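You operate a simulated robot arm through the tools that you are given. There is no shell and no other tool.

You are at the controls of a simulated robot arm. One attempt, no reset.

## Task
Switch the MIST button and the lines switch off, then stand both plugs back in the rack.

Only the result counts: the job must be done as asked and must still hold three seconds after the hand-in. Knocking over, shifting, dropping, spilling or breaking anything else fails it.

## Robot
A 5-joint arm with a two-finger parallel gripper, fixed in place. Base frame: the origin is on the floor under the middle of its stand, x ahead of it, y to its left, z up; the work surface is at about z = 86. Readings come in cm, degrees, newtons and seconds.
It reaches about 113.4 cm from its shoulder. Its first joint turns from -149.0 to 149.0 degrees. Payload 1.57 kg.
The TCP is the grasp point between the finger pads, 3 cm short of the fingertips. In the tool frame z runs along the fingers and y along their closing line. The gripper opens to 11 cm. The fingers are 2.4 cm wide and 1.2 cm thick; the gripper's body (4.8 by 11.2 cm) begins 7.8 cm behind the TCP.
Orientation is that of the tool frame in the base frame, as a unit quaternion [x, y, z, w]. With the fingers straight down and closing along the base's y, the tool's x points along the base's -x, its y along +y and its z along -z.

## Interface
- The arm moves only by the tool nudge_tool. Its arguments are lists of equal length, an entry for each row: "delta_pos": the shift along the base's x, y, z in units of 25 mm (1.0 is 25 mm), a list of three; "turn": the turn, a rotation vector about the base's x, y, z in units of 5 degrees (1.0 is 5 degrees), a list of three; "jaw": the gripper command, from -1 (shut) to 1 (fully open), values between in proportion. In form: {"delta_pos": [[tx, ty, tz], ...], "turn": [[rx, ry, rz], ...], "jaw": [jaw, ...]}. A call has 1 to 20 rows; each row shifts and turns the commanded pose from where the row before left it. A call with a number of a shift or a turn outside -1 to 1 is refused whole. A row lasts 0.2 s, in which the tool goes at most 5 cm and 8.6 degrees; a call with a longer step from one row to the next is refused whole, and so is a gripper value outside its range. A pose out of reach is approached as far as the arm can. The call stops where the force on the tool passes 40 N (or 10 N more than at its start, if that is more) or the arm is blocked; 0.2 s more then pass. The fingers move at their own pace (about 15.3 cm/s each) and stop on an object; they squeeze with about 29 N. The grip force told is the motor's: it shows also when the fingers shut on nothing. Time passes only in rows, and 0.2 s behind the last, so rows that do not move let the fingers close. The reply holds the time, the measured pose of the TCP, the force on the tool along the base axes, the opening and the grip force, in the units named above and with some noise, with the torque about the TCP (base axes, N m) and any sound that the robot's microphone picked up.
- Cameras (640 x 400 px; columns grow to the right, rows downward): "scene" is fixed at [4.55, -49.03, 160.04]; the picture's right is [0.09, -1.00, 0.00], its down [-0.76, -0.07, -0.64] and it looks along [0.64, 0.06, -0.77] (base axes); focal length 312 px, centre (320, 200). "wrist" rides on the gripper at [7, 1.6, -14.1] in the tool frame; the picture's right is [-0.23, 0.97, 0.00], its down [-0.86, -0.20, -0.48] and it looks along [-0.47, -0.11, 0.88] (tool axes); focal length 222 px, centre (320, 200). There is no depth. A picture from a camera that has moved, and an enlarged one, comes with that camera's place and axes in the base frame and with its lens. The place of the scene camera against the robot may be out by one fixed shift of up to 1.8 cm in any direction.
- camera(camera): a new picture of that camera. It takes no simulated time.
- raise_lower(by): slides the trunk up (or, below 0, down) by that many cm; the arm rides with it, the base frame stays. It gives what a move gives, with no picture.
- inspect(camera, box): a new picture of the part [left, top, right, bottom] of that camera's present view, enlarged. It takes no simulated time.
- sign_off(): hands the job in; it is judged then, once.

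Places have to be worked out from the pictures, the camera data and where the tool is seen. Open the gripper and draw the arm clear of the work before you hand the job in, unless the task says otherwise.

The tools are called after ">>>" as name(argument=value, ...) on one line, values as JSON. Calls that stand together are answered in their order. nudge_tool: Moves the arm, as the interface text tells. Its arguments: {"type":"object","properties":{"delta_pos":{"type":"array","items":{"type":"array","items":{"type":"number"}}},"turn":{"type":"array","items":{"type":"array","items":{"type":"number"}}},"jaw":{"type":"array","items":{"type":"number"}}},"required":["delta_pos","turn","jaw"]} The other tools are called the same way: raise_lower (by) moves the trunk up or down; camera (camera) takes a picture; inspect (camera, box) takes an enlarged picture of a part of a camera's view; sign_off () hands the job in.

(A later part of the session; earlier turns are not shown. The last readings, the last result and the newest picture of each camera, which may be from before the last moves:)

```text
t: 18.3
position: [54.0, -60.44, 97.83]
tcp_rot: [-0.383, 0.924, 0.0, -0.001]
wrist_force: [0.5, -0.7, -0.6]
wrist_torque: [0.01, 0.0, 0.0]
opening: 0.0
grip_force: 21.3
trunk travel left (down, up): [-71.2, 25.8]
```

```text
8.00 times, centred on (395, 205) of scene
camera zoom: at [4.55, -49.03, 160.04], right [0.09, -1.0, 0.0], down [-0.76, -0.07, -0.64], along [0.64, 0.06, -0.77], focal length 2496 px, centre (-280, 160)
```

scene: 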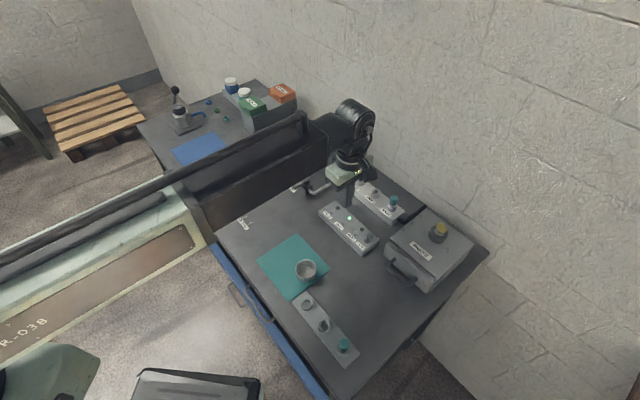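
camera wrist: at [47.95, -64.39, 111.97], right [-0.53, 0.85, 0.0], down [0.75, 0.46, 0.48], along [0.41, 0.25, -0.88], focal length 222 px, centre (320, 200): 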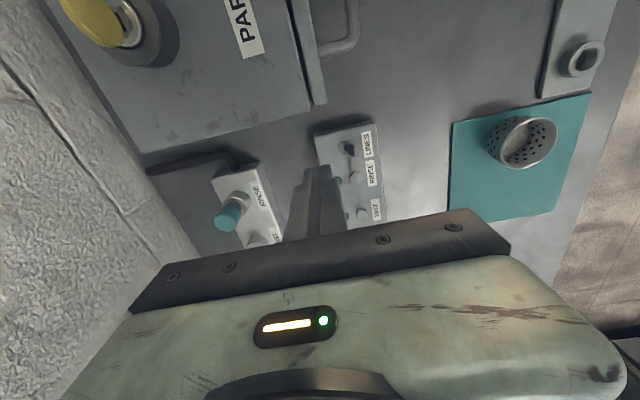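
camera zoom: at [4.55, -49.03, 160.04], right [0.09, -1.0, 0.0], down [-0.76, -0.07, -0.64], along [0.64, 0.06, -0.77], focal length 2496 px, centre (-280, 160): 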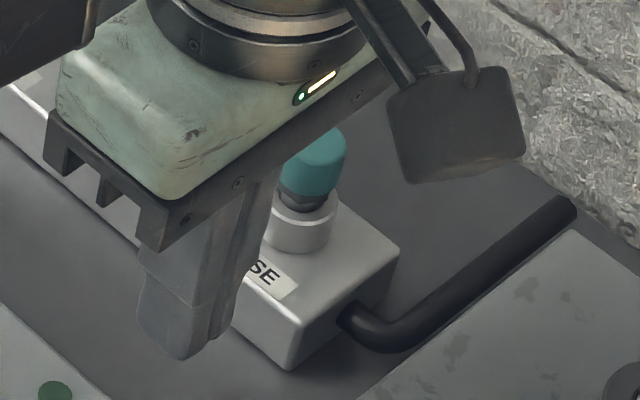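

The RINSE plug is at about (63.6, -65.75): cap top z≈93.4, sleeve top z≈90.5, cap diameter about 2.3 cm. I'll rise a bit, then move over the plug while opening the fingers to about 5 cm.

>>> raise_lower(by=3)

>>> nudge_tool(delta_pos=[[0.768, -0.425, 0], [0.768, -0.425, 0], [0.768, -0.425, 0], [0.768, -0.425, 0], [0.768, -0.425, 0], [0, 0, 0], [0, 0, 0]], turn=[[0, 0, 0], [0, 0, 0], [0, 0, 0], [0, 0, 0], [0, 0, 0], [0, 0, 0], [0, 0, 0]], jaw=[-0.09, -0.09, -0.09, -0.09, -0.09, -0.09, -0.09])

>>> camera(camera="wrist")

>>> camera(camera="scene")

```text
t: 19.1
position: [54.02, -60.48, 100.93]
tcp_rot: [-0.383, 0.924, 0.0, 0.0]
wrist_force: [-0.6, 0.8, 0.3]
wrist_torque: [-0.03, 0.0, -0.03]
opening: 0.03
grip_force: 21.1
trunk travel left (down, up): [-74.2, 22.8]
```

```text
t: 20.7
position: [63.68, -65.73, 100.79]
tcp_rot: [-0.383, 0.924, 0.0, 0.0]
wrist_force: [-0.2, 0.0, -0.2]
wrist_torque: [-0.02, 0.03, -0.01]
opening: 5.0
grip_force: 0.1
trunk travel left (down, up): [-74.2, 22.8]
```

```text
taken
camera wrist: at [57.62, -69.63, 114.98], right [-0.53, 0.85, 0.0], down [0.75, 0.46, 0.48], along [0.41, 0.25, -0.88], focal length 222 px, centre (320, 200)
```

wrist: 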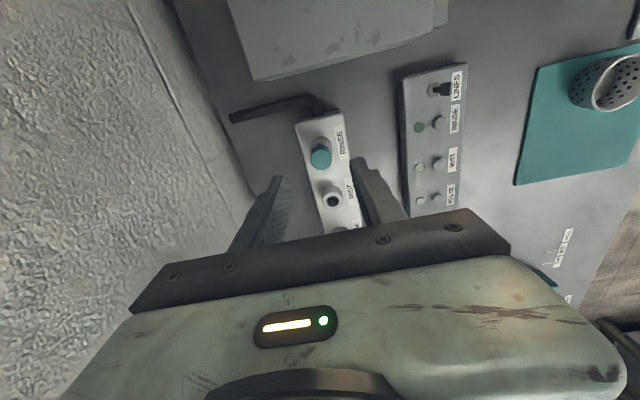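

```text
taken
```

scene: 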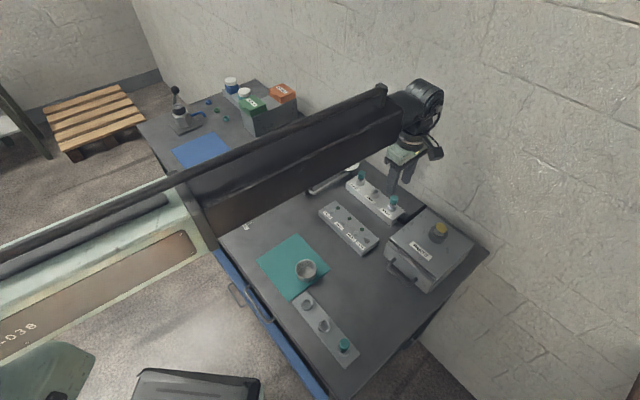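

The fingers straddle the RINSE plug. I'll lower part way and check centring before closing in.

>>> raise_lower(by=-4.5)

>>> inspect(camera="wrist", box=[240, 110, 420, 240])

>>> inspect(camera="scene", box=[365, 160, 435, 230])

```text
t: 21.5
position: [63.7, -65.67, 96.39]
tcp_rot: [-0.383, 0.924, 0.0, 0.0]
wrist_force: [0.8, -0.5, 0.5]
wrist_torque: [-0.01, 0.02, -0.01]
opening: 5.01
grip_force: 0.0
trunk travel left (down, up): [-69.7, 27.3]
```

```text
3.08 times, centred on (330, 175) of wrist
camera zoom: at [57.61, -69.64, 110.47], right [-0.53, 0.85, 0.0], down [0.75, 0.46, 0.48], along [0.41, 0.25, -0.88], focal length 684 px, centre (289, 277)
```

zoom: 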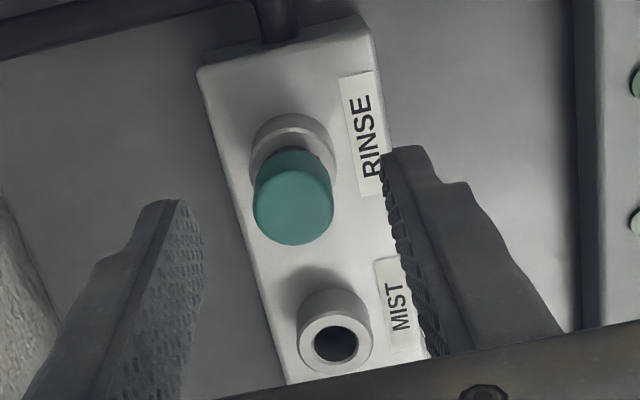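

```text
5.71 times, centred on (400, 195) of scene
camera zoom: at [4.55, -49.03, 160.04], right [0.09, -1.0, 0.0], down [-0.76, -0.07, -0.64], along [0.64, 0.06, -0.77], focal length 1783 px, centre (-137, 229)
```

zoom: 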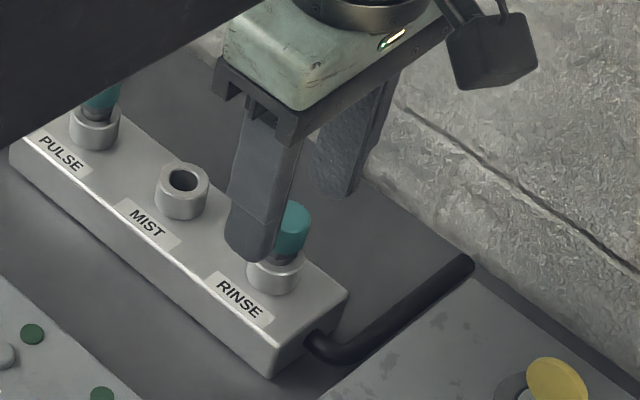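

The plug centre works out to (63.72, -65.70), right under the TCP. I'll lower so the fingertips stay just above the sleeve rim, then close.

>>> raise_lower(by=-2.3)

>>> nudge_tool(delta_pos=[[0, 0, 0], [0, 0, 0], [0, 0, 0]], turn=[[0, 0, 0], [0, 0, 0], [0, 0, 0]], jaw=[-1, -1, -1])

>>> inspect(camera="wrist", box=[240, 110, 420, 240])

>>> inspect(camera="scene", box=[365, 160, 435, 230])

```text
t: 22.2
position: [63.75, -65.82, 93.98]
tcp_rot: [-0.382, 0.924, 0.0, 0.0]
wrist_force: [0.1, 0.3, 0.8]
wrist_torque: [-0.02, -0.02, -0.03]
opening: 5.01
grip_force: 0.1
trunk travel left (down, up): [-67.4, 29.6]
```

```text
t: 23.0
position: [63.58, -65.82, 94.0]
tcp_rot: [-0.383, 0.924, 0.0, -0.001]
wrist_force: [-3.1, 3.1, -0.6]
wrist_torque: [0.12, 0.06, 0.01]
opening: 2.04
grip_force: 29.1
trunk travel left (down, up): [-67.4, 29.6]
```

```text
3.08 times, centred on (330, 175) of wrist
camera zoom: at [57.59, -69.61, 108.19], right [-0.53, 0.85, 0.0], down [0.75, 0.46, 0.48], along [0.41, 0.25, -0.88], focal length 684 px, centre (289, 277)
```

zoom: 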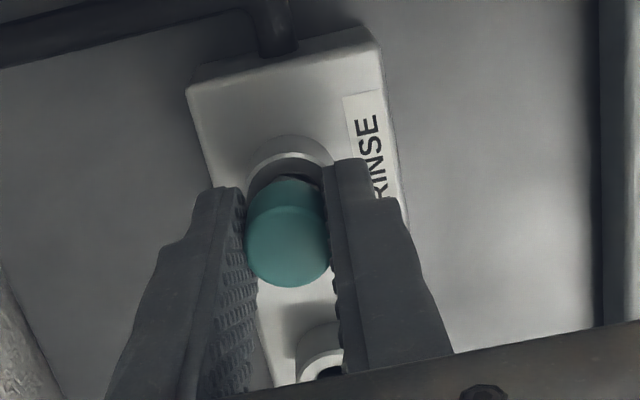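

```text
5.71 times, centred on (400, 195) of scene
camera zoom: at [4.55, -49.03, 160.04], right [0.09, -1.0, 0.0], down [-0.76, -0.07, -0.64], along [0.64, 0.06, -0.77], focal length 1783 px, centre (-137, 229)
```

zoom: 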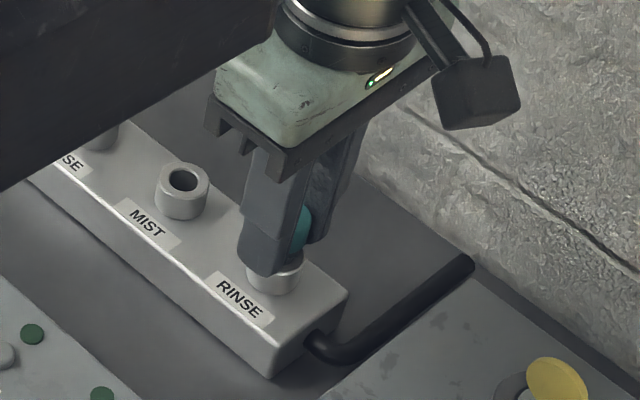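

The cap is gripped (opening 2.04 cm, 29 N). I'll raise slowly and check that the plug comes with the fingers.

>>> raise_lower(by=1.5)

>>> inspect(camera="scene", box=[365, 160, 435, 230])

>>> inspect(camera="wrist", box=[240, 110, 420, 240])

```text
t: 23.7
position: [63.66, -65.64, 95.71]
tcp_rot: [-0.383, 0.924, 0.0, 0.0]
wrist_force: [-1.9, 3.4, 1.6]
wrist_torque: [0.13, 0.12, 0.03]
opening: 2.07
grip_force: 28.7
trunk travel left (down, up): [-68.9, 28.1]
```

```text
5.71 times, centred on (400, 195) of scene
camera zoom: at [4.55, -49.03, 160.04], right [0.09, -1.0, 0.0], down [-0.76, -0.07, -0.64], along [0.64, 0.06, -0.77], focal length 1783 px, centre (-137, 229)
```

zoom: 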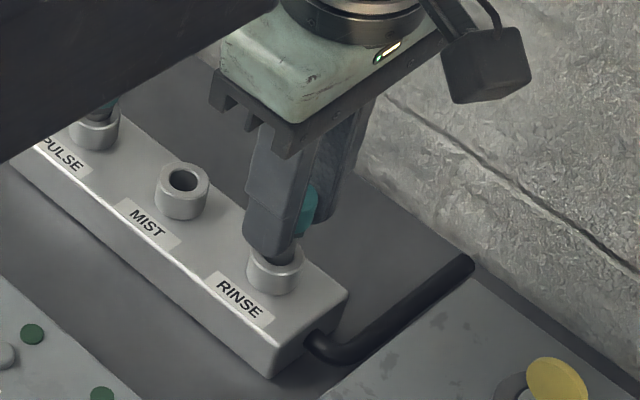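

```text
3.08 times, centred on (330, 175) of wrist
camera zoom: at [57.58, -69.61, 109.73], right [-0.53, 0.85, 0.0], down [0.75, 0.46, 0.48], along [0.41, 0.25, -0.88], focal length 684 px, centre (289, 277)
```

zoom: 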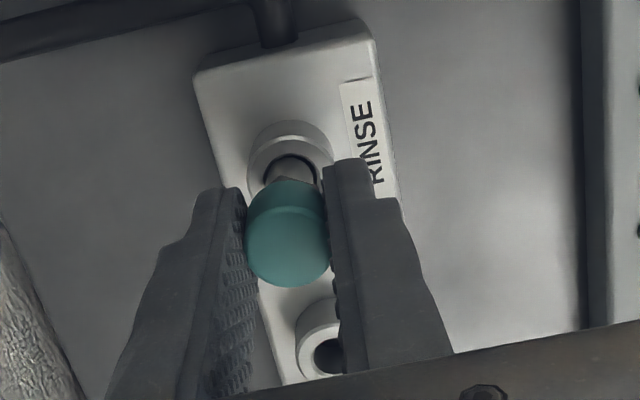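

The plug is coming out. I'll raise another 4 cm and see the full stem.

>>> raise_lower(by=4)

>>> inspect(camera="scene", box=[365, 140, 435, 220])

>>> inspect(camera="wrist", box=[240, 110, 420, 240])

```text
t: 24.5
position: [63.69, -65.72, 99.58]
tcp_rot: [-0.383, 0.924, 0.001, 0.0]
wrist_force: [-0.6, -0.3, 0.0]
wrist_torque: [-0.01, 0.0, 0.01]
opening: 2.03
grip_force: 29.0
trunk travel left (down, up): [-72.9, 24.1]
```

```text
5.00 times, centred on (400, 180) of scene
camera zoom: at [4.55, -49.03, 160.04], right [0.09, -1.0, 0.0], down [-0.76, -0.07, -0.64], along [0.64, 0.06, -0.77], focal length 1560 px, centre (-80, 300)
```

zoom: 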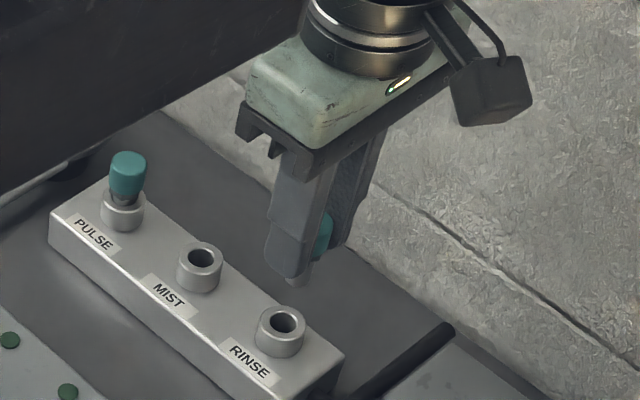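

```text
3.08 times, centred on (330, 175) of wrist
camera zoom: at [57.63, -69.65, 113.66], right [-0.53, 0.85, 0.0], down [0.75, 0.46, 0.48], along [0.41, 0.25, -0.88], focal length 684 px, centre (289, 277)
```

zoom: 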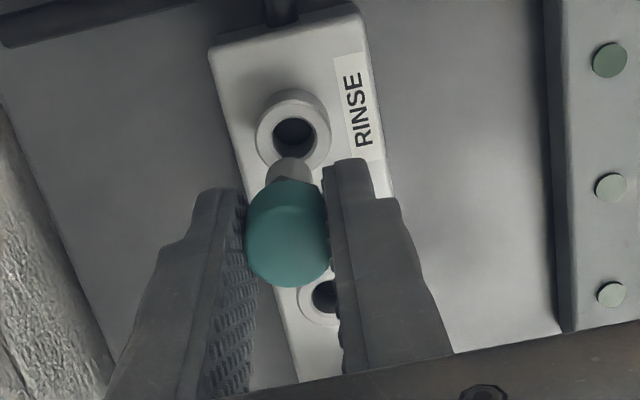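

The plug is fully out and the stem is short. I'll raise to a carrying height and take it toward the rack, then locate the rack holes with the wrist camera.

>>> raise_lower(by=6.5)

>>> nudge_tool(delta_pos=[[-0.85, 0.45, 0], [-0.85, 0.45, 0], [-0.85, 0.45, 0], [-0.85, 0.45, 0], [-0.85, 0.45, 0], [-0.85, 0.45, 0], [-0.85, 0.45, 0], [-0.85, 0.45, 0]], turn=[[0, 0, 0], [0, 0, 0], [0, 0, 0], [0, 0, 0], [0, 0, 0], [0, 0, 0], [0, 0, 0], [0, 0, 0]], jaw=[-1, -1, -1, -1, -1, -1, -1, -1])

>>> camera(camera="scene")

>>> camera(camera="wrist")

```text
t: 25.5
position: [63.68, -65.7, 106.06]
tcp_rot: [-0.383, 0.924, 0.0, 0.0]
wrist_force: [1.7, 0.4, -0.6]
wrist_torque: [-0.01, -0.01, 0.02]
opening: 2.07
grip_force: 28.7
trunk travel left (down, up): [-79.4, 17.6]
```

```text
t: 27.3
position: [46.79, -56.81, 106.08]
tcp_rot: [-0.382, 0.924, 0.0, 0.0]
wrist_force: [0.3, -0.1, 0.0]
wrist_torque: [-0.01, 0.01, 0.0]
opening: 2.05
grip_force: 28.5
trunk travel left (down, up): [-79.4, 17.6]
```

```text
taken
```

scene: 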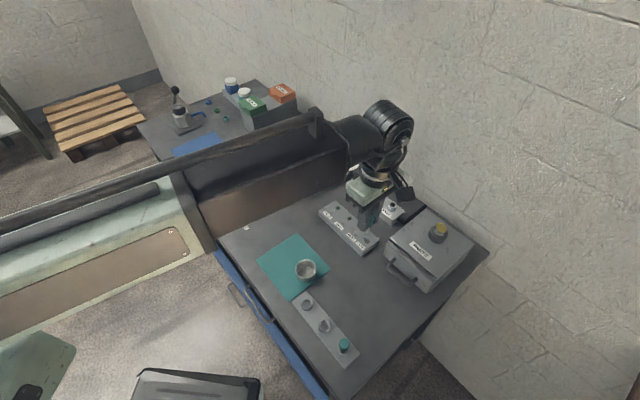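

```text
taken
camera wrist: at [40.6, -60.75, 120.18], right [-0.53, 0.85, 0.0], down [0.75, 0.46, 0.48], along [0.41, 0.25, -0.88], focal length 222 px, centre (320, 200)
```

wrist: 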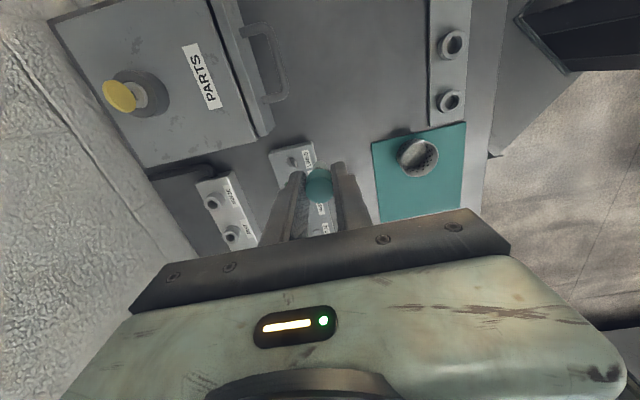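

I can see two rack sleeves in the wrist view. I'll zoom to place them and then continue.

>>> inspect(camera="wrist", box=[400, 0, 500, 130])

>>> nudge_tool(delta_pos=[[-0.85, 0.5, 0], [-0.85, 0.5, 0], [-0.85, 0.5, 0], [-0.85, 0.5, 0], [-0.85, 0.5, 0]], turn=[[0, 0, 0], [0, 0, 0], [0, 0, 0], [0, 0, 0], [0, 0, 0]], jaw=[-1, -1, -1, -1, -1])

>>> camera(camera="wrist")

```text
3.08 times, centred on (450, 65) of wrist
camera zoom: at [40.6, -60.75, 120.18], right [-0.53, 0.85, 0.0], down [0.75, 0.46, 0.48], along [0.41, 0.25, -0.88], focal length 684 px, centre (-80, 615)
```

zoom: 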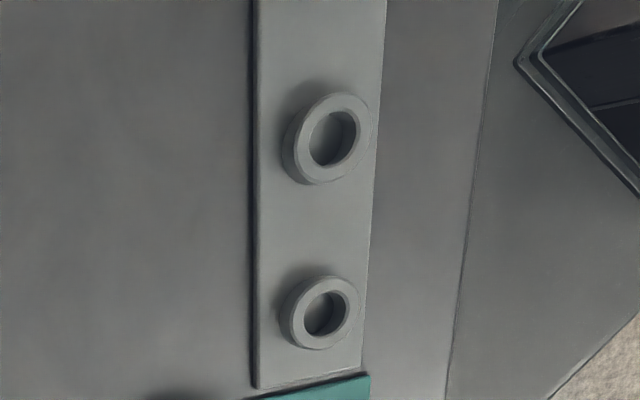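

```text
t: 28.5
position: [36.08, -50.69, 106.0]
tcp_rot: [-0.382, 0.924, -0.001, 0.001]
wrist_force: [-0.1, -0.1, -0.2]
wrist_torque: [0.02, 0.0, -0.01]
opening: 2.05
grip_force: 29.1
trunk travel left (down, up): [-79.4, 17.6]
```

```text
taken
camera wrist: at [30.08, -54.63, 120.18], right [-0.53, 0.85, 0.0], down [0.75, 0.46, 0.48], along [0.41, 0.25, -0.88], focal length 222 px, centre (320, 200)
```

wrist: 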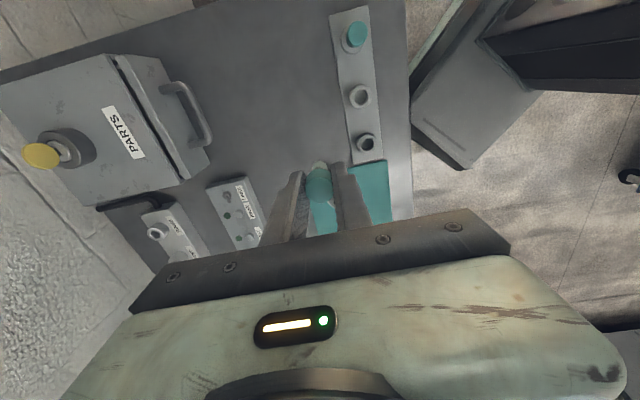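

>>> inspect(camera="wrist", box=[300, 0, 430, 200])

>>> inspect(camera="wrist", box=[330, 70, 400, 170])

```text
2.00 times, centred on (365, 100) of wrist
camera zoom: at [30.08, -54.63, 120.18], right [-0.53, 0.85, 0.0], down [0.75, 0.46, 0.48], along [0.41, 0.25, -0.88], focal length 444 px, centre (230, 400)
```

zoom: 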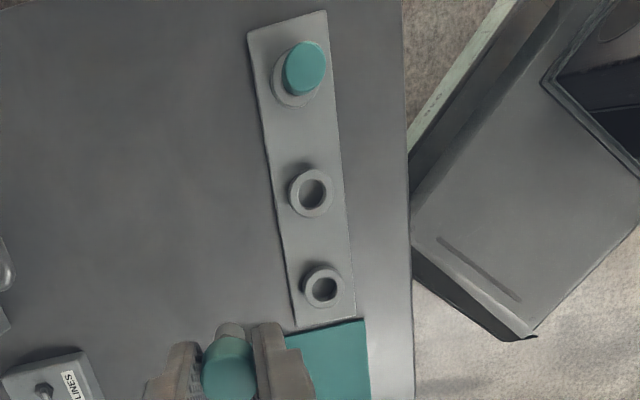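

```text
4.00 times, centred on (365, 120) of wrist
camera zoom: at [30.08, -54.63, 120.18], right [-0.53, 0.85, 0.0], down [0.75, 0.46, 0.48], along [0.41, 0.25, -0.88], focal length 888 px, centre (140, 520)
```

zoom: 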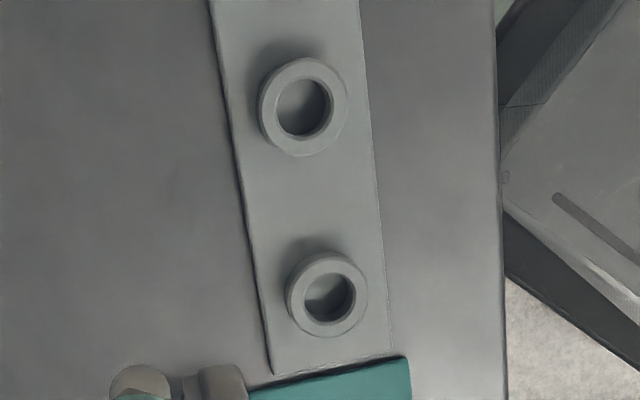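

Two views agree on the rack: H1 ≈ (33.46, -44.33), H2 ≈ (28.95, -48.92), sleeve tops z≈87.7. The plug already standing in the rack has its cap top at about 91.2, so release should be near TCP z≈91.9. Moving above H2.

>>> nudge_tool(delta_pos=[[-0.728, 0.182, 0], [-0.728, 0.182, 0], [-0.728, 0.182, 0], [-0.728, 0.182, 0], [0, 0, 0]], turn=[[0, 0, 0], [0, 0, 0], [0, 0, 0], [0, 0, 0], [0, 0, 0]], jaw=[-1, -1, -1, -1, -1])

>>> camera(camera="wrist")

>>> camera(camera="scene")

```text
t: 29.7
position: [28.72, -48.74, 106.08]
tcp_rot: [-0.383, 0.924, 0.0, 0.0]
wrist_force: [0.6, 0.1, 1.3]
wrist_torque: [0.0, -0.03, -0.05]
opening: 2.09
grip_force: 29.0
trunk travel left (down, up): [-79.4, 17.6]
```

```text
taken
camera wrist: at [22.69, -52.55, 120.18], right [-0.53, 0.85, 0.0], down [0.75, 0.46, 0.48], along [0.41, 0.25, -0.88], focal length 222 px, centre (320, 200)
```

wrist: 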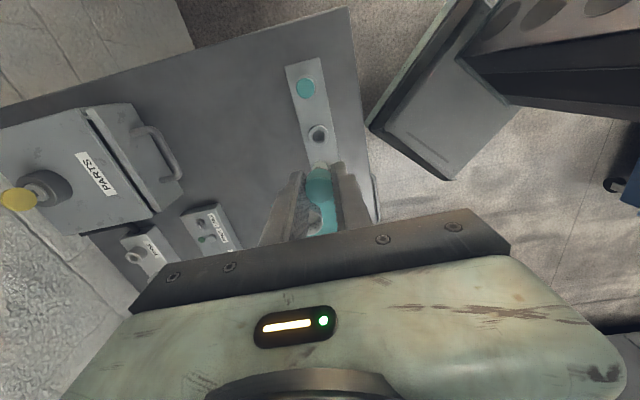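

```text
taken
```

scene: 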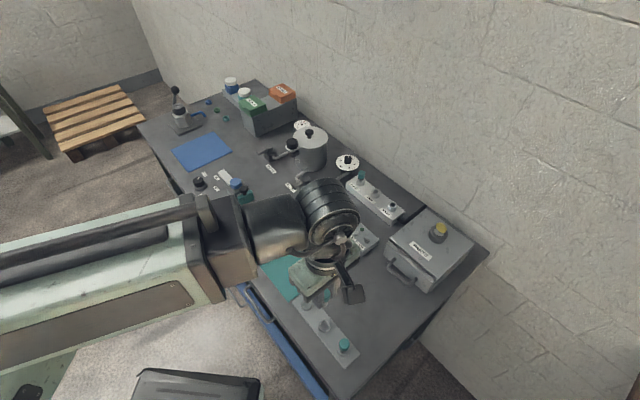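

>>> nudge_tool(delta_pos=[[0.044, -0.104, 0], [0, 0, 0]], turn=[[0, 0, 0], [0, 0, 0]], jaw=[-1, -1])

>>> inspect(camera="wrist", box=[270, 60, 370, 210])

```text
t: 30.3
position: [28.94, -49.02, 105.93]
tcp_rot: [-0.382, 0.924, 0.001, 0.0]
wrist_force: [-0.4, 0.0, -0.1]
wrist_torque: [-0.01, 0.02, -0.02]
opening: 2.04
grip_force: 28.8
trunk travel left (down, up): [-79.4, 17.6]
```

```text
2.67 times, centred on (320, 135) of wrist
camera zoom: at [22.85, -52.82, 120.17], right [-0.53, 0.85, 0.0], down [0.75, 0.46, 0.48], along [0.41, 0.25, -0.88], focal length 592 px, centre (320, 373)
```

zoom: 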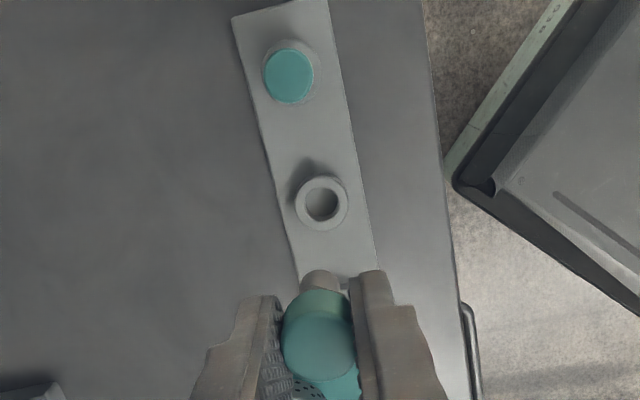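

H2 re-measures at (28.94, -48.89) and the plug hangs straight above it. I'll lower to just above the sleeve and check.

>>> raise_lower(by=-10.5)

>>> inspect(camera="wrist", box=[250, 90, 390, 230])

>>> inspect(camera="scene", box=[280, 260, 370, 370])

```text
t: 31.7
position: [29.07, -48.99, 95.58]
tcp_rot: [-0.382, 0.924, -0.001, 0.0]
wrist_force: [-0.1, -0.5, 0.0]
wrist_torque: [0.05, 0.0, 0.03]
opening: 2.03
grip_force: 29.3
trunk travel left (down, up): [-68.9, 28.1]
```

```text
2.86 times, centred on (320, 160) of wrist
camera zoom: at [22.84, -52.82, 109.68], right [-0.53, 0.85, 0.0], down [0.75, 0.46, 0.48], along [0.41, 0.25, -0.88], focal length 635 px, centre (320, 314)
```

zoom: 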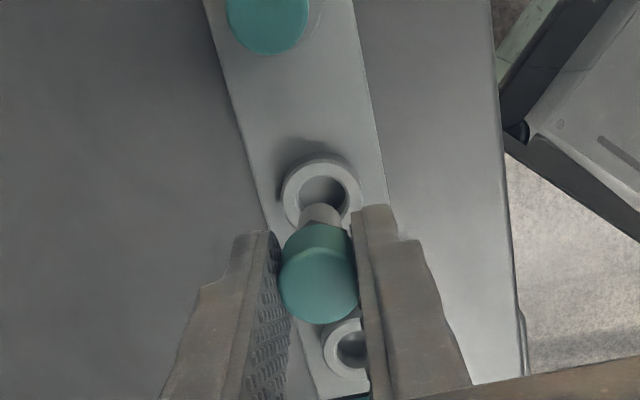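

```text
3.64 times, centred on (325, 315) of scene
camera zoom: at [4.55, -49.03, 160.04], right [0.09, -1.0, 0.0], down [-0.76, -0.07, -0.64], along [0.64, 0.06, -0.77], focal length 1135 px, centre (302, -218)
```

zoom: 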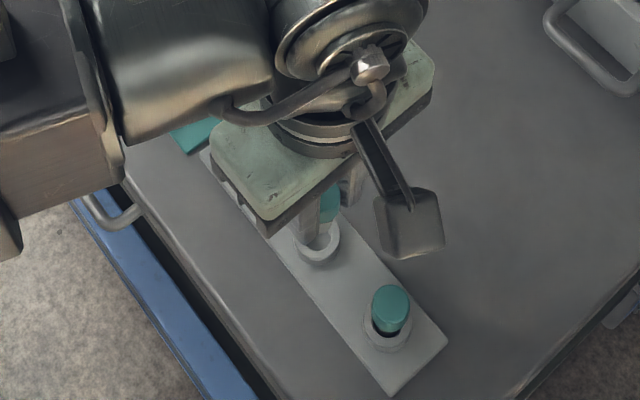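

Alignment is good, with a stem of about 1.1 cm against a hole of about 1.7 cm. I'll lower 2.2 cm, checking the force.

>>> raise_lower(by=-2.2)

>>> inspect(camera="wrist", box=[250, 90, 390, 230])

>>> inspect(camera="scene", box=[290, 280, 360, 360])

```text
t: 32.4
position: [28.89, -48.87, 93.38]
tcp_rot: [-0.383, 0.924, 0.0, 0.0]
wrist_force: [-0.2, 0.1, -0.2]
wrist_torque: [-0.01, -0.02, -0.02]
opening: 2.04
grip_force: 29.1
trunk travel left (down, up): [-66.7, 30.3]
```

```text
2.86 times, centred on (320, 160) of wrist
camera zoom: at [22.84, -52.82, 107.47], right [-0.53, 0.85, 0.0], down [0.75, 0.46, 0.48], along [0.41, 0.25, -0.88], focal length 635 px, centre (320, 314)
```

zoom: 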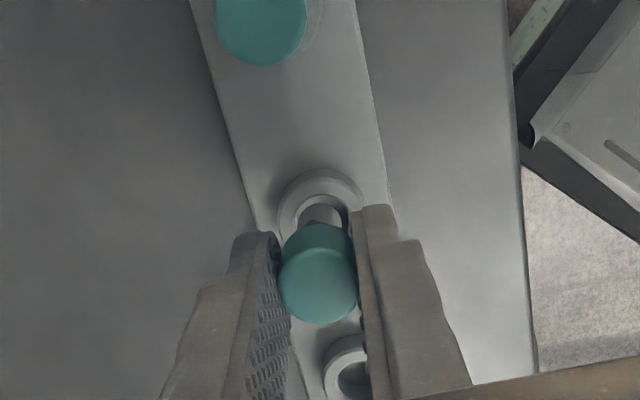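

```text
5.00 times, centred on (325, 320) of scene
camera zoom: at [4.55, -49.03, 160.04], right [0.09, -1.0, 0.0], down [-0.76, -0.07, -0.64], along [0.64, 0.06, -0.77], focal length 1560 px, centre (295, -400)
```

zoom: 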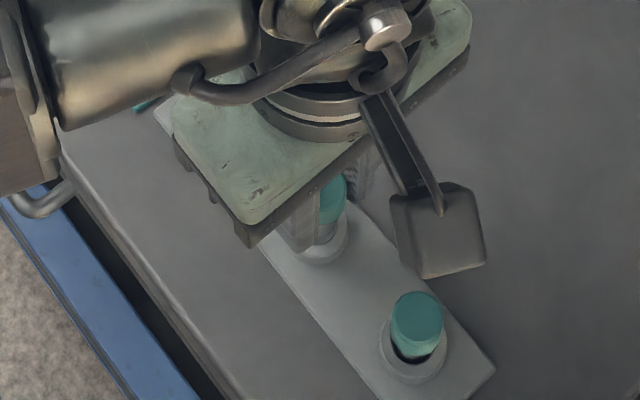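

The stem is at the hole's mouth with no contact force. Lowering further in small steps.

>>> raise_lower(by=-0.8)

>>> inspect(camera="wrist", box=[250, 90, 390, 230])

```text
t: 33.0
position: [29.02, -48.96, 92.51]
tcp_rot: [-0.383, 0.924, 0.0, 0.0]
wrist_force: [0.8, -0.1, -0.5]
wrist_torque: [0.02, 0.05, -0.02]
opening: 2.04
grip_force: 28.6
trunk travel left (down, up): [-65.9, 31.1]
```

```text
2.86 times, centred on (320, 160) of wrist
camera zoom: at [22.84, -52.82, 106.67], right [-0.53, 0.85, 0.0], down [0.75, 0.46, 0.48], along [0.41, 0.25, -0.88], focal length 635 px, centre (320, 314)
```

zoom: 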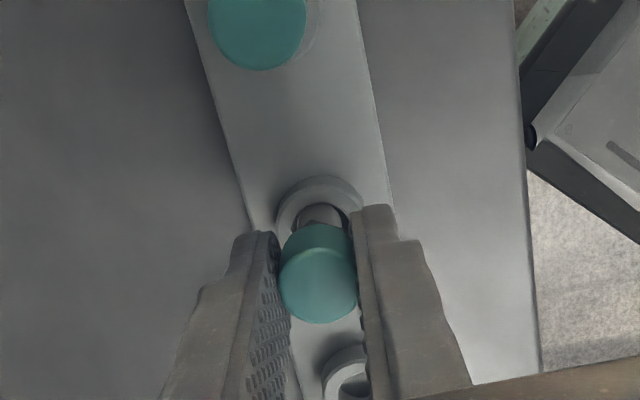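

Still free of contact. Another 0.4 cm down.

>>> raise_lower(by=-0.4)

```text
t: 33.5
position: [28.79, -48.94, 92.18]
tcp_rot: [-0.383, 0.924, 0.0, 0.0]
wrist_force: [0.1, 0.8, -0.1]
wrist_torque: [0.01, -0.02, 0.02]
opening: 2.06
grip_force: 29.3
trunk travel left (down, up): [-65.5, 31.5]
```

>>> raise_lower(by=-0.3)

>>> inspect(camera="scene", box=[300, 290, 360, 360])

>>> inspect(camera="wrist", box=[250, 90, 390, 230])

```text
t: 34.0
position: [28.94, -48.9, 91.91]
tcp_rot: [-0.382, 0.924, 0.0, 0.0]
wrist_force: [-0.3, 0.8, 0.2]
wrist_torque: [0.01, 0.03, -0.01]
opening: 2.03
grip_force: 28.4
trunk travel left (down, up): [-65.2, 31.8]
```

```text
5.71 times, centred on (330, 325) of scene
camera zoom: at [4.55, -49.03, 160.04], right [0.09, -1.0, 0.0], down [-0.76, -0.07, -0.64], along [0.64, 0.06, -0.77], focal length 1783 px, centre (263, -514)
```

zoom: 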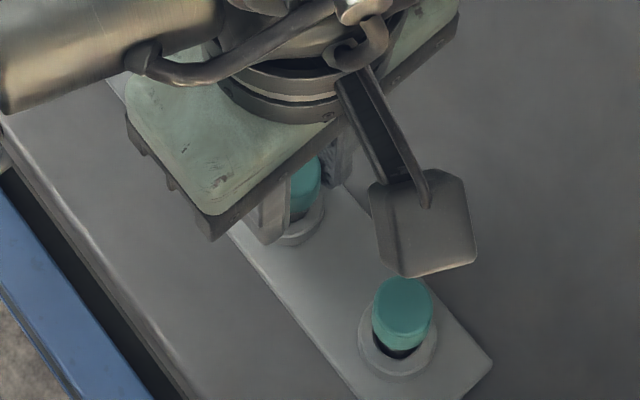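

```text
2.86 times, centred on (320, 160) of wrist
camera zoom: at [22.85, -52.82, 105.97], right [-0.53, 0.85, 0.0], down [0.75, 0.46, 0.48], along [0.41, 0.25, -0.88], focal length 635 px, centre (320, 314)
```

zoom: 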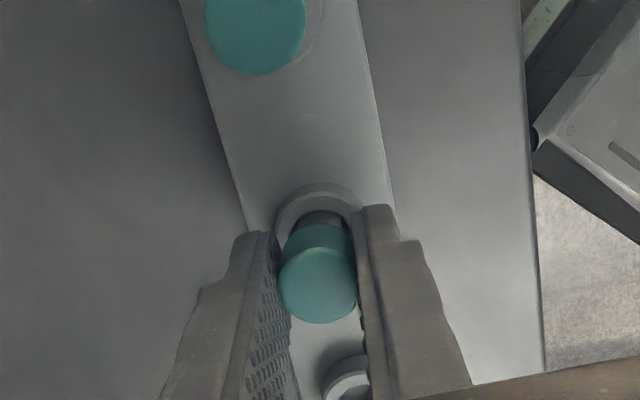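

>>> raise_lower(by=-0.3)

```text
t: 34.5
position: [28.97, -48.88, 91.71]
tcp_rot: [-0.382, 0.924, -0.001, 0.0]
wrist_force: [2.5, -4.2, 23.6]
wrist_torque: [-0.22, -0.13, 0.03]
opening: 2.05
grip_force: 29.6
trunk travel left (down, up): [-64.9, 32.1]
```

The plug bottomed out (24 N) at TCP 91.7, matching the height of the standing plug. I'll ease up 0.2 cm to unload, then open the fingers.

>>> raise_lower(by=0.2)

>>> nudge_tool(delta_pos=[[0, 0, 0], [0, 0, 0], [0, 0, 0], [0, 0, 0]], turn=[[0, 0, 0], [0, 0, 0], [0, 0, 0], [0, 0, 0]], jaw=[-0.5, -0.4, -0.2, -0.2])

>>> inspect(camera="wrist", box=[250, 90, 390, 230])

>>> inspect(camera="scene", box=[300, 290, 360, 360])

```text
t: 35.0
position: [28.94, -48.94, 91.78]
tcp_rot: [-0.383, 0.924, 0.001, 0.0]
wrist_force: [-0.6, -0.2, -1.8]
wrist_torque: [0.07, -0.02, -0.01]
opening: 2.07
grip_force: 29.0
trunk travel left (down, up): [-65.1, 31.9]
```

```text
t: 36.0
position: [29.05, -48.87, 91.77]
tcp_rot: [-0.384, 0.924, 0.0, 0.0]
wrist_force: [0.4, -0.8, -0.7]
wrist_torque: [0.03, -0.01, 0.01]
opening: 4.38
grip_force: 0.1
trunk travel left (down, up): [-65.1, 31.9]
```

```text
2.86 times, centred on (320, 160) of wrist
camera zoom: at [22.85, -52.82, 105.88], right [-0.53, 0.85, 0.0], down [0.75, 0.46, 0.48], along [0.41, 0.25, -0.88], focal length 635 px, centre (320, 314)
```

zoom: 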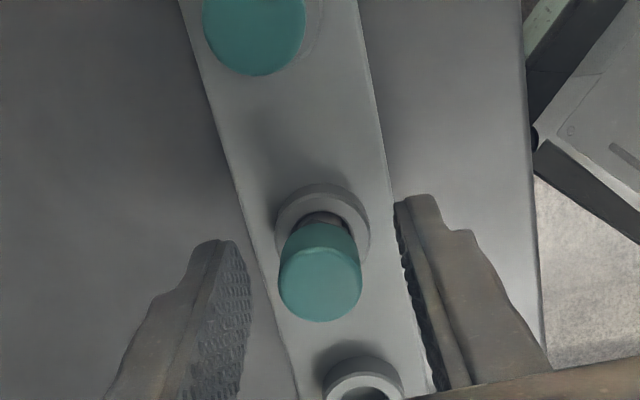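

```text
5.71 times, centred on (330, 325) of scene
camera zoom: at [4.55, -49.03, 160.04], right [0.09, -1.0, 0.0], down [-0.76, -0.07, -0.64], along [0.64, 0.06, -0.77], focal length 1783 px, centre (263, -514)
```

zoom: 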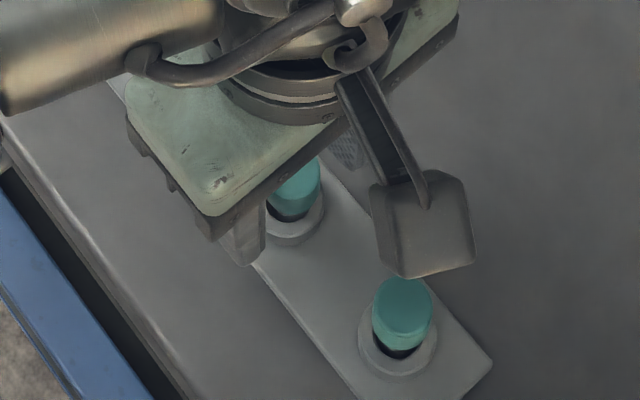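

The first plug stands in the rack. I'll rise straight up clear of it, then travel toward the PULSE plug.

>>> raise_lower(by=12.5)

>>> inspect(camera="wrist", box=[250, 60, 390, 200])

>>> nudge_tool(delta_pos=[[0.95, -0.17, 0], [0.95, -0.17, 0], [0.95, -0.17, 0], [0.95, -0.17, 0], [0.95, -0.17, 0], [0.95, -0.17, 0], [0.95, -0.17, 0], [0.95, -0.17, 0], [0.95, -0.17, 0], [0.95, -0.17, 0], [0.95, -0.17, 0], [0.95, -0.17, 0], [0.95, -0.17, 0], [0.95, -0.17, 0], [0.95, -0.17, 0]], turn=[[0, 0, 0], [0, 0, 0], [0, 0, 0], [0, 0, 0], [0, 0, 0], [0, 0, 0], [0, 0, 0], [0, 0, 0], [0, 0, 0], [0, 0, 0], [0, 0, 0], [0, 0, 0], [0, 0, 0], [0, 0, 0], [0, 0, 0]], jaw=[-0.2, -0.2, -0.2, -0.2, -0.2, -0.2, -0.2, -0.2, -0.2, -0.2, -0.2, -0.2, -0.2, -0.2, -0.2])

>>> camera(camera="wrist")

>>> camera(camera="scene")

```text
t: 37.6
position: [28.79, -48.95, 104.16]
tcp_rot: [-0.383, 0.924, 0.0, 0.0]
wrist_force: [0.4, 0.7, 0.5]
wrist_torque: [0.0, 0.0, 0.01]
opening: 4.4
grip_force: 0.0
trunk travel left (down, up): [-77.6, 19.4]
```

```text
2.86 times, centred on (320, 130) of wrist
camera zoom: at [22.85, -52.82, 118.37], right [-0.53, 0.85, 0.0], down [0.75, 0.46, 0.48], along [0.41, 0.25, -0.88], focal length 635 px, centre (320, 400)
```

zoom: 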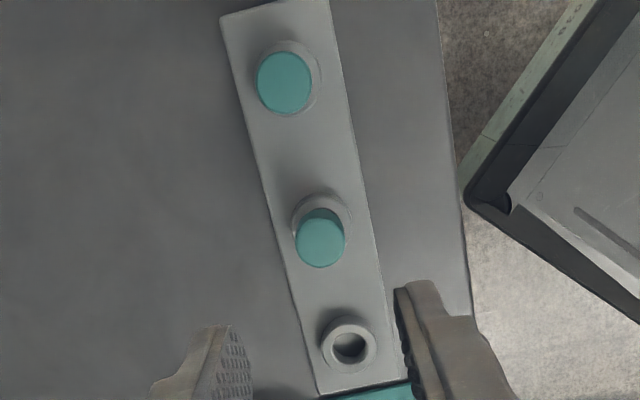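

```text
t: 40.8
position: [64.64, -55.3, 104.23]
tcp_rot: [-0.382, 0.924, 0.0, 0.001]
wrist_force: [-0.9, 0.0, -0.1]
wrist_torque: [0.0, 0.04, 0.02]
opening: 4.43
grip_force: 0.0
trunk travel left (down, up): [-77.6, 19.4]
```

```text
taken
camera wrist: at [58.59, -59.23, 118.36], right [-0.53, 0.85, 0.0], down [0.75, 0.46, 0.48], along [0.41, 0.25, -0.88], focal length 222 px, centre (320, 200)
```

wrist: 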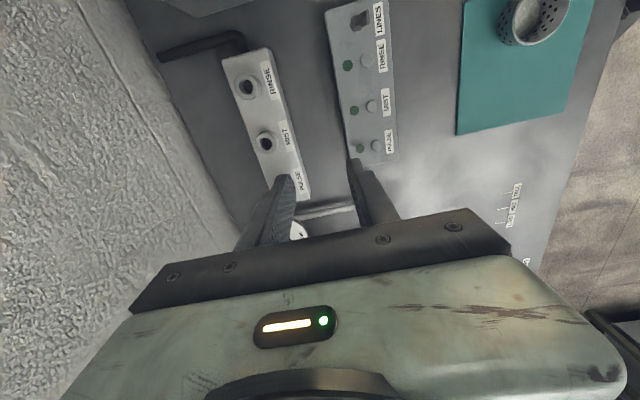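

```text
taken
```

scene: 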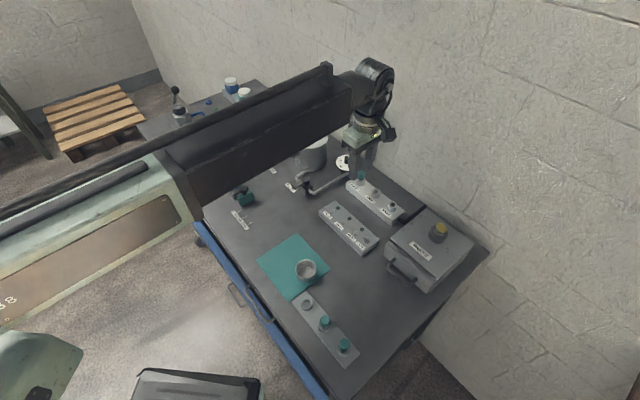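

Both plug positions in the rack look good. Continuing to above the PULSE plug at about (72.6, -56.65).

>>> nudge_tool(delta_pos=[[0.793, -0.124, 0], [0.793, -0.124, 0], [0.793, -0.124, 0], [0.793, -0.124, 0], [0, 0, 0]], turn=[[0, 0, 0], [0, 0, 0], [0, 0, 0], [0, 0, 0], [0, 0, 0]], jaw=[-0.1, -0.1, -0.1, -0.1, -0.1])

>>> inspect(camera="wrist", box=[240, 90, 420, 240])

>>> inspect(camera="scene", box=[320, 120, 410, 220])

```text
t: 42.0
position: [72.63, -56.53, 104.27]
tcp_rot: [-0.383, 0.924, 0.0, 0.001]
wrist_force: [0.0, 0.2, -0.2]
wrist_torque: [0.0, 0.0, 0.03]
opening: 4.95
grip_force: 0.1
trunk travel left (down, up): [-77.6, 19.4]
```

```text
2.67 times, centred on (330, 165) of wrist
camera zoom: at [66.52, -60.41, 118.37], right [-0.53, 0.85, 0.0], down [0.75, 0.46, 0.48], along [0.41, 0.25, -0.88], focal length 592 px, centre (293, 293)
```

zoom: 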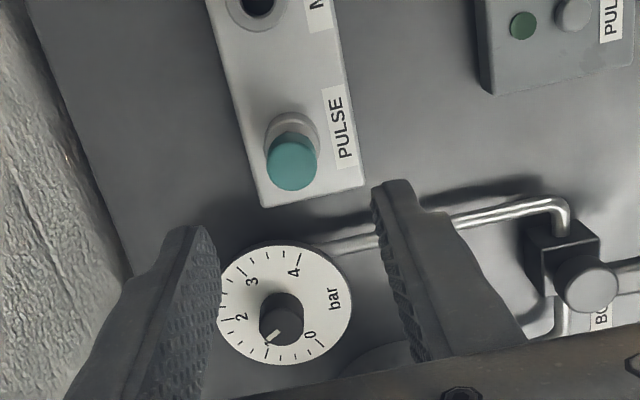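

```text
4.00 times, centred on (365, 170) of scene
camera zoom: at [4.55, -49.03, 160.04], right [0.09, -1.0, 0.0], down [-0.76, -0.07, -0.64], along [0.64, 0.06, -0.77], focal length 1248 px, centre (140, 320)
```

zoom: 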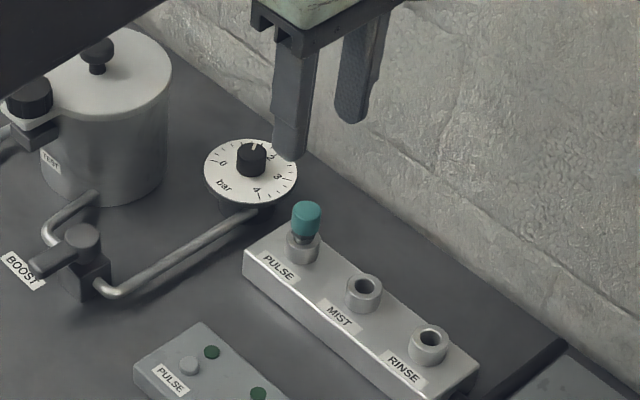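

The PULSE cap measures (72.86, -56.50). I'll shift 0.26/0.09 cm to centre and lower part way; the gauge is more than 4 cm clear of the fingers.

>>> nudge_tool(delta_pos=[[0.1, 0.036, 0], [0, 0, 0]], turn=[[0, 0, 0], [0, 0, 0]], jaw=[-0.1, -0.1])

>>> raise_lower(by=-7.8)

>>> inspect(camera="wrist", box=[240, 110, 420, 240])

>>> inspect(camera="scene", box=[320, 130, 410, 220])

```text
t: 42.6
position: [72.89, -56.47, 104.25]
tcp_rot: [-0.383, 0.924, 0.0, 0.0]
wrist_force: [0.2, -0.9, -1.0]
wrist_torque: [-0.02, -0.01, 0.0]
opening: 4.95
grip_force: 0.1
trunk travel left (down, up): [-77.6, 19.4]
```

```text
t: 43.7
position: [72.84, -56.39, 96.46]
tcp_rot: [-0.383, 0.924, 0.0, 0.0]
wrist_force: [-1.4, 0.0, 0.5]
wrist_torque: [-0.01, -0.01, 0.01]
opening: 4.95
grip_force: 0.1
trunk travel left (down, up): [-69.8, 27.2]
```

```text
3.08 times, centred on (330, 175) of wrist
camera zoom: at [66.75, -60.29, 110.58], right [-0.53, 0.85, 0.0], down [0.75, 0.46, 0.48], along [0.41, 0.25, -0.88], focal length 684 px, centre (289, 277)
```

zoom: 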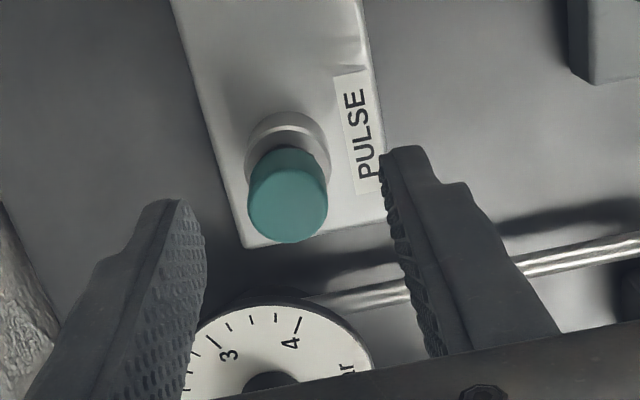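

```text
4.44 times, centred on (365, 175) of scene
camera zoom: at [4.55, -49.03, 160.04], right [0.09, -1.0, 0.0], down [-0.76, -0.07, -0.64], along [0.64, 0.06, -0.77], focal length 1387 px, centre (120, 311)
```

zoom: 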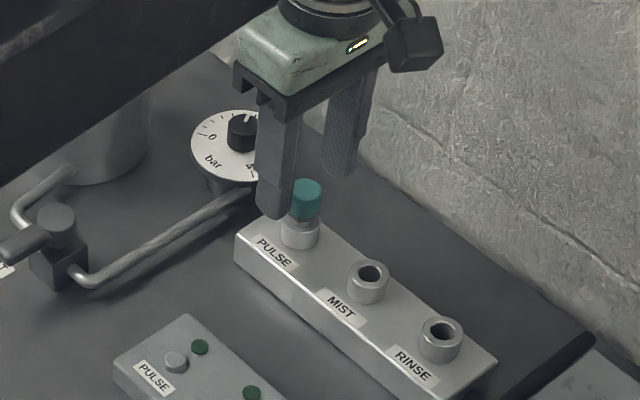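

The cap centre agrees within 0.15 cm. I'll nudge slightly, lower to TCP z≈94.1, and close.

>>> nudge_tool(delta_pos=[[0.05, 0.012, 0], [0, 0, 0]], turn=[[0, 0, 0], [0, 0, 0]], jaw=[-0.1, -0.1])

>>> raise_lower(by=-2.4)

>>> nudge_tool(delta_pos=[[0, 0, 0], [0, 0, 0], [0, 0, 0]], turn=[[0, 0, 0], [0, 0, 0], [0, 0, 0]], jaw=[-1, -1, -1])

>>> inspect(camera="wrist", box=[240, 110, 420, 240])

>>> inspect(camera="scene", box=[320, 130, 410, 220])

```text
t: 44.3
position: [72.86, -56.38, 96.57]
tcp_rot: [-0.383, 0.924, 0.0, -0.001]
wrist_force: [-0.4, -0.1, 0.7]
wrist_torque: [-0.02, -0.02, 0.03]
opening: 4.94
grip_force: 0.1
trunk travel left (down, up): [-69.8, 27.2]
```

```text
t: 45.0
position: [72.85, -56.32, 94.08]
tcp_rot: [-0.382, 0.924, 0.0, -0.001]
wrist_force: [0.4, 0.4, -0.1]
wrist_torque: [0.0, -0.02, -0.02]
opening: 4.96
grip_force: 0.1
trunk travel left (down, up): [-67.4, 29.6]
```

```text
t: 45.8
position: [73.0, -56.37, 93.96]
tcp_rot: [-0.383, 0.924, 0.0, 0.0]
wrist_force: [-0.4, -0.5, -0.3]
wrist_torque: [0.01, 0.01, 0.0]
opening: 2.03
grip_force: 28.8
trunk travel left (down, up): [-67.4, 29.6]
```

```text
3.08 times, centred on (330, 175) of wrist
camera zoom: at [66.87, -60.27, 108.17], right [-0.53, 0.85, 0.0], down [0.75, 0.46, 0.48], along [0.41, 0.25, -0.88], focal length 684 px, centre (289, 277)
```

zoom: 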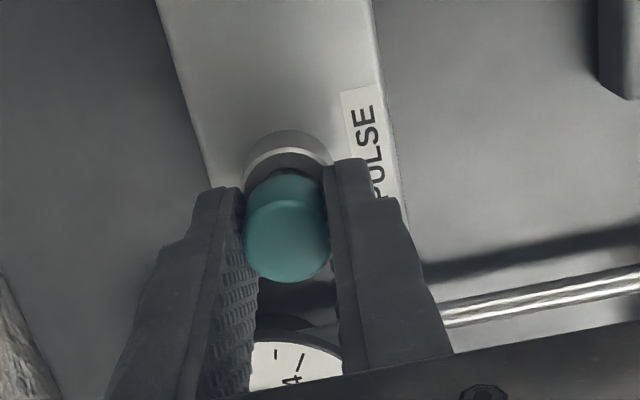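

```text
4.44 times, centred on (365, 175) of scene
camera zoom: at [4.55, -49.03, 160.04], right [0.09, -1.0, 0.0], down [-0.76, -0.07, -0.64], along [0.64, 0.06, -0.77], focal length 1387 px, centre (120, 311)
```

zoom: 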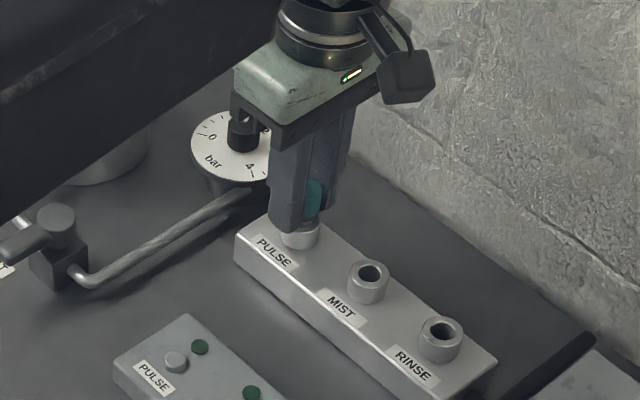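

Gripped cleanly with no side load. Raising slowly to pull the plug.

>>> raise_lower(by=1.5)

>>> raise_lower(by=4)

>>> inspect(camera="wrist", box=[240, 110, 420, 240])

>>> inspect(camera="scene", box=[320, 130, 410, 220])

```text
t: 46.5
position: [72.95, -56.32, 95.58]
tcp_rot: [-0.384, 0.924, 0.0, 0.0]
wrist_force: [0.4, -0.1, -0.2]
wrist_torque: [-0.01, -0.03, -0.02]
opening: 2.05
grip_force: 28.7
trunk travel left (down, up): [-68.9, 28.1]
```

```text
t: 47.3
position: [72.93, -56.4, 99.53]
tcp_rot: [-0.383, 0.924, 0.001, 0.0]
wrist_force: [-0.9, -0.5, -0.1]
wrist_torque: [0.02, 0.01, -0.01]
opening: 2.07
grip_force: 28.8
trunk travel left (down, up): [-72.9, 24.1]
```

```text
3.08 times, centred on (330, 175) of wrist
camera zoom: at [66.88, -60.28, 113.66], right [-0.53, 0.85, 0.0], down [0.75, 0.46, 0.48], along [0.41, 0.25, -0.88], focal length 684 px, centre (289, 277)
```

zoom: 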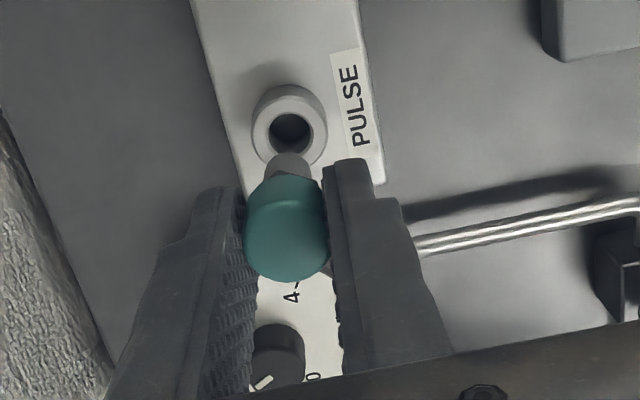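

```text
4.44 times, centred on (365, 175) of scene
camera zoom: at [4.55, -49.03, 160.04], right [0.09, -1.0, 0.0], down [-0.76, -0.07, -0.64], along [0.64, 0.06, -0.77], focal length 1387 px, centre (120, 311)
```

zoom: 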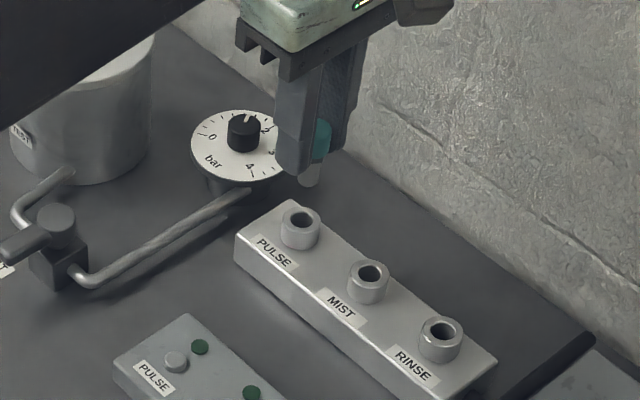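

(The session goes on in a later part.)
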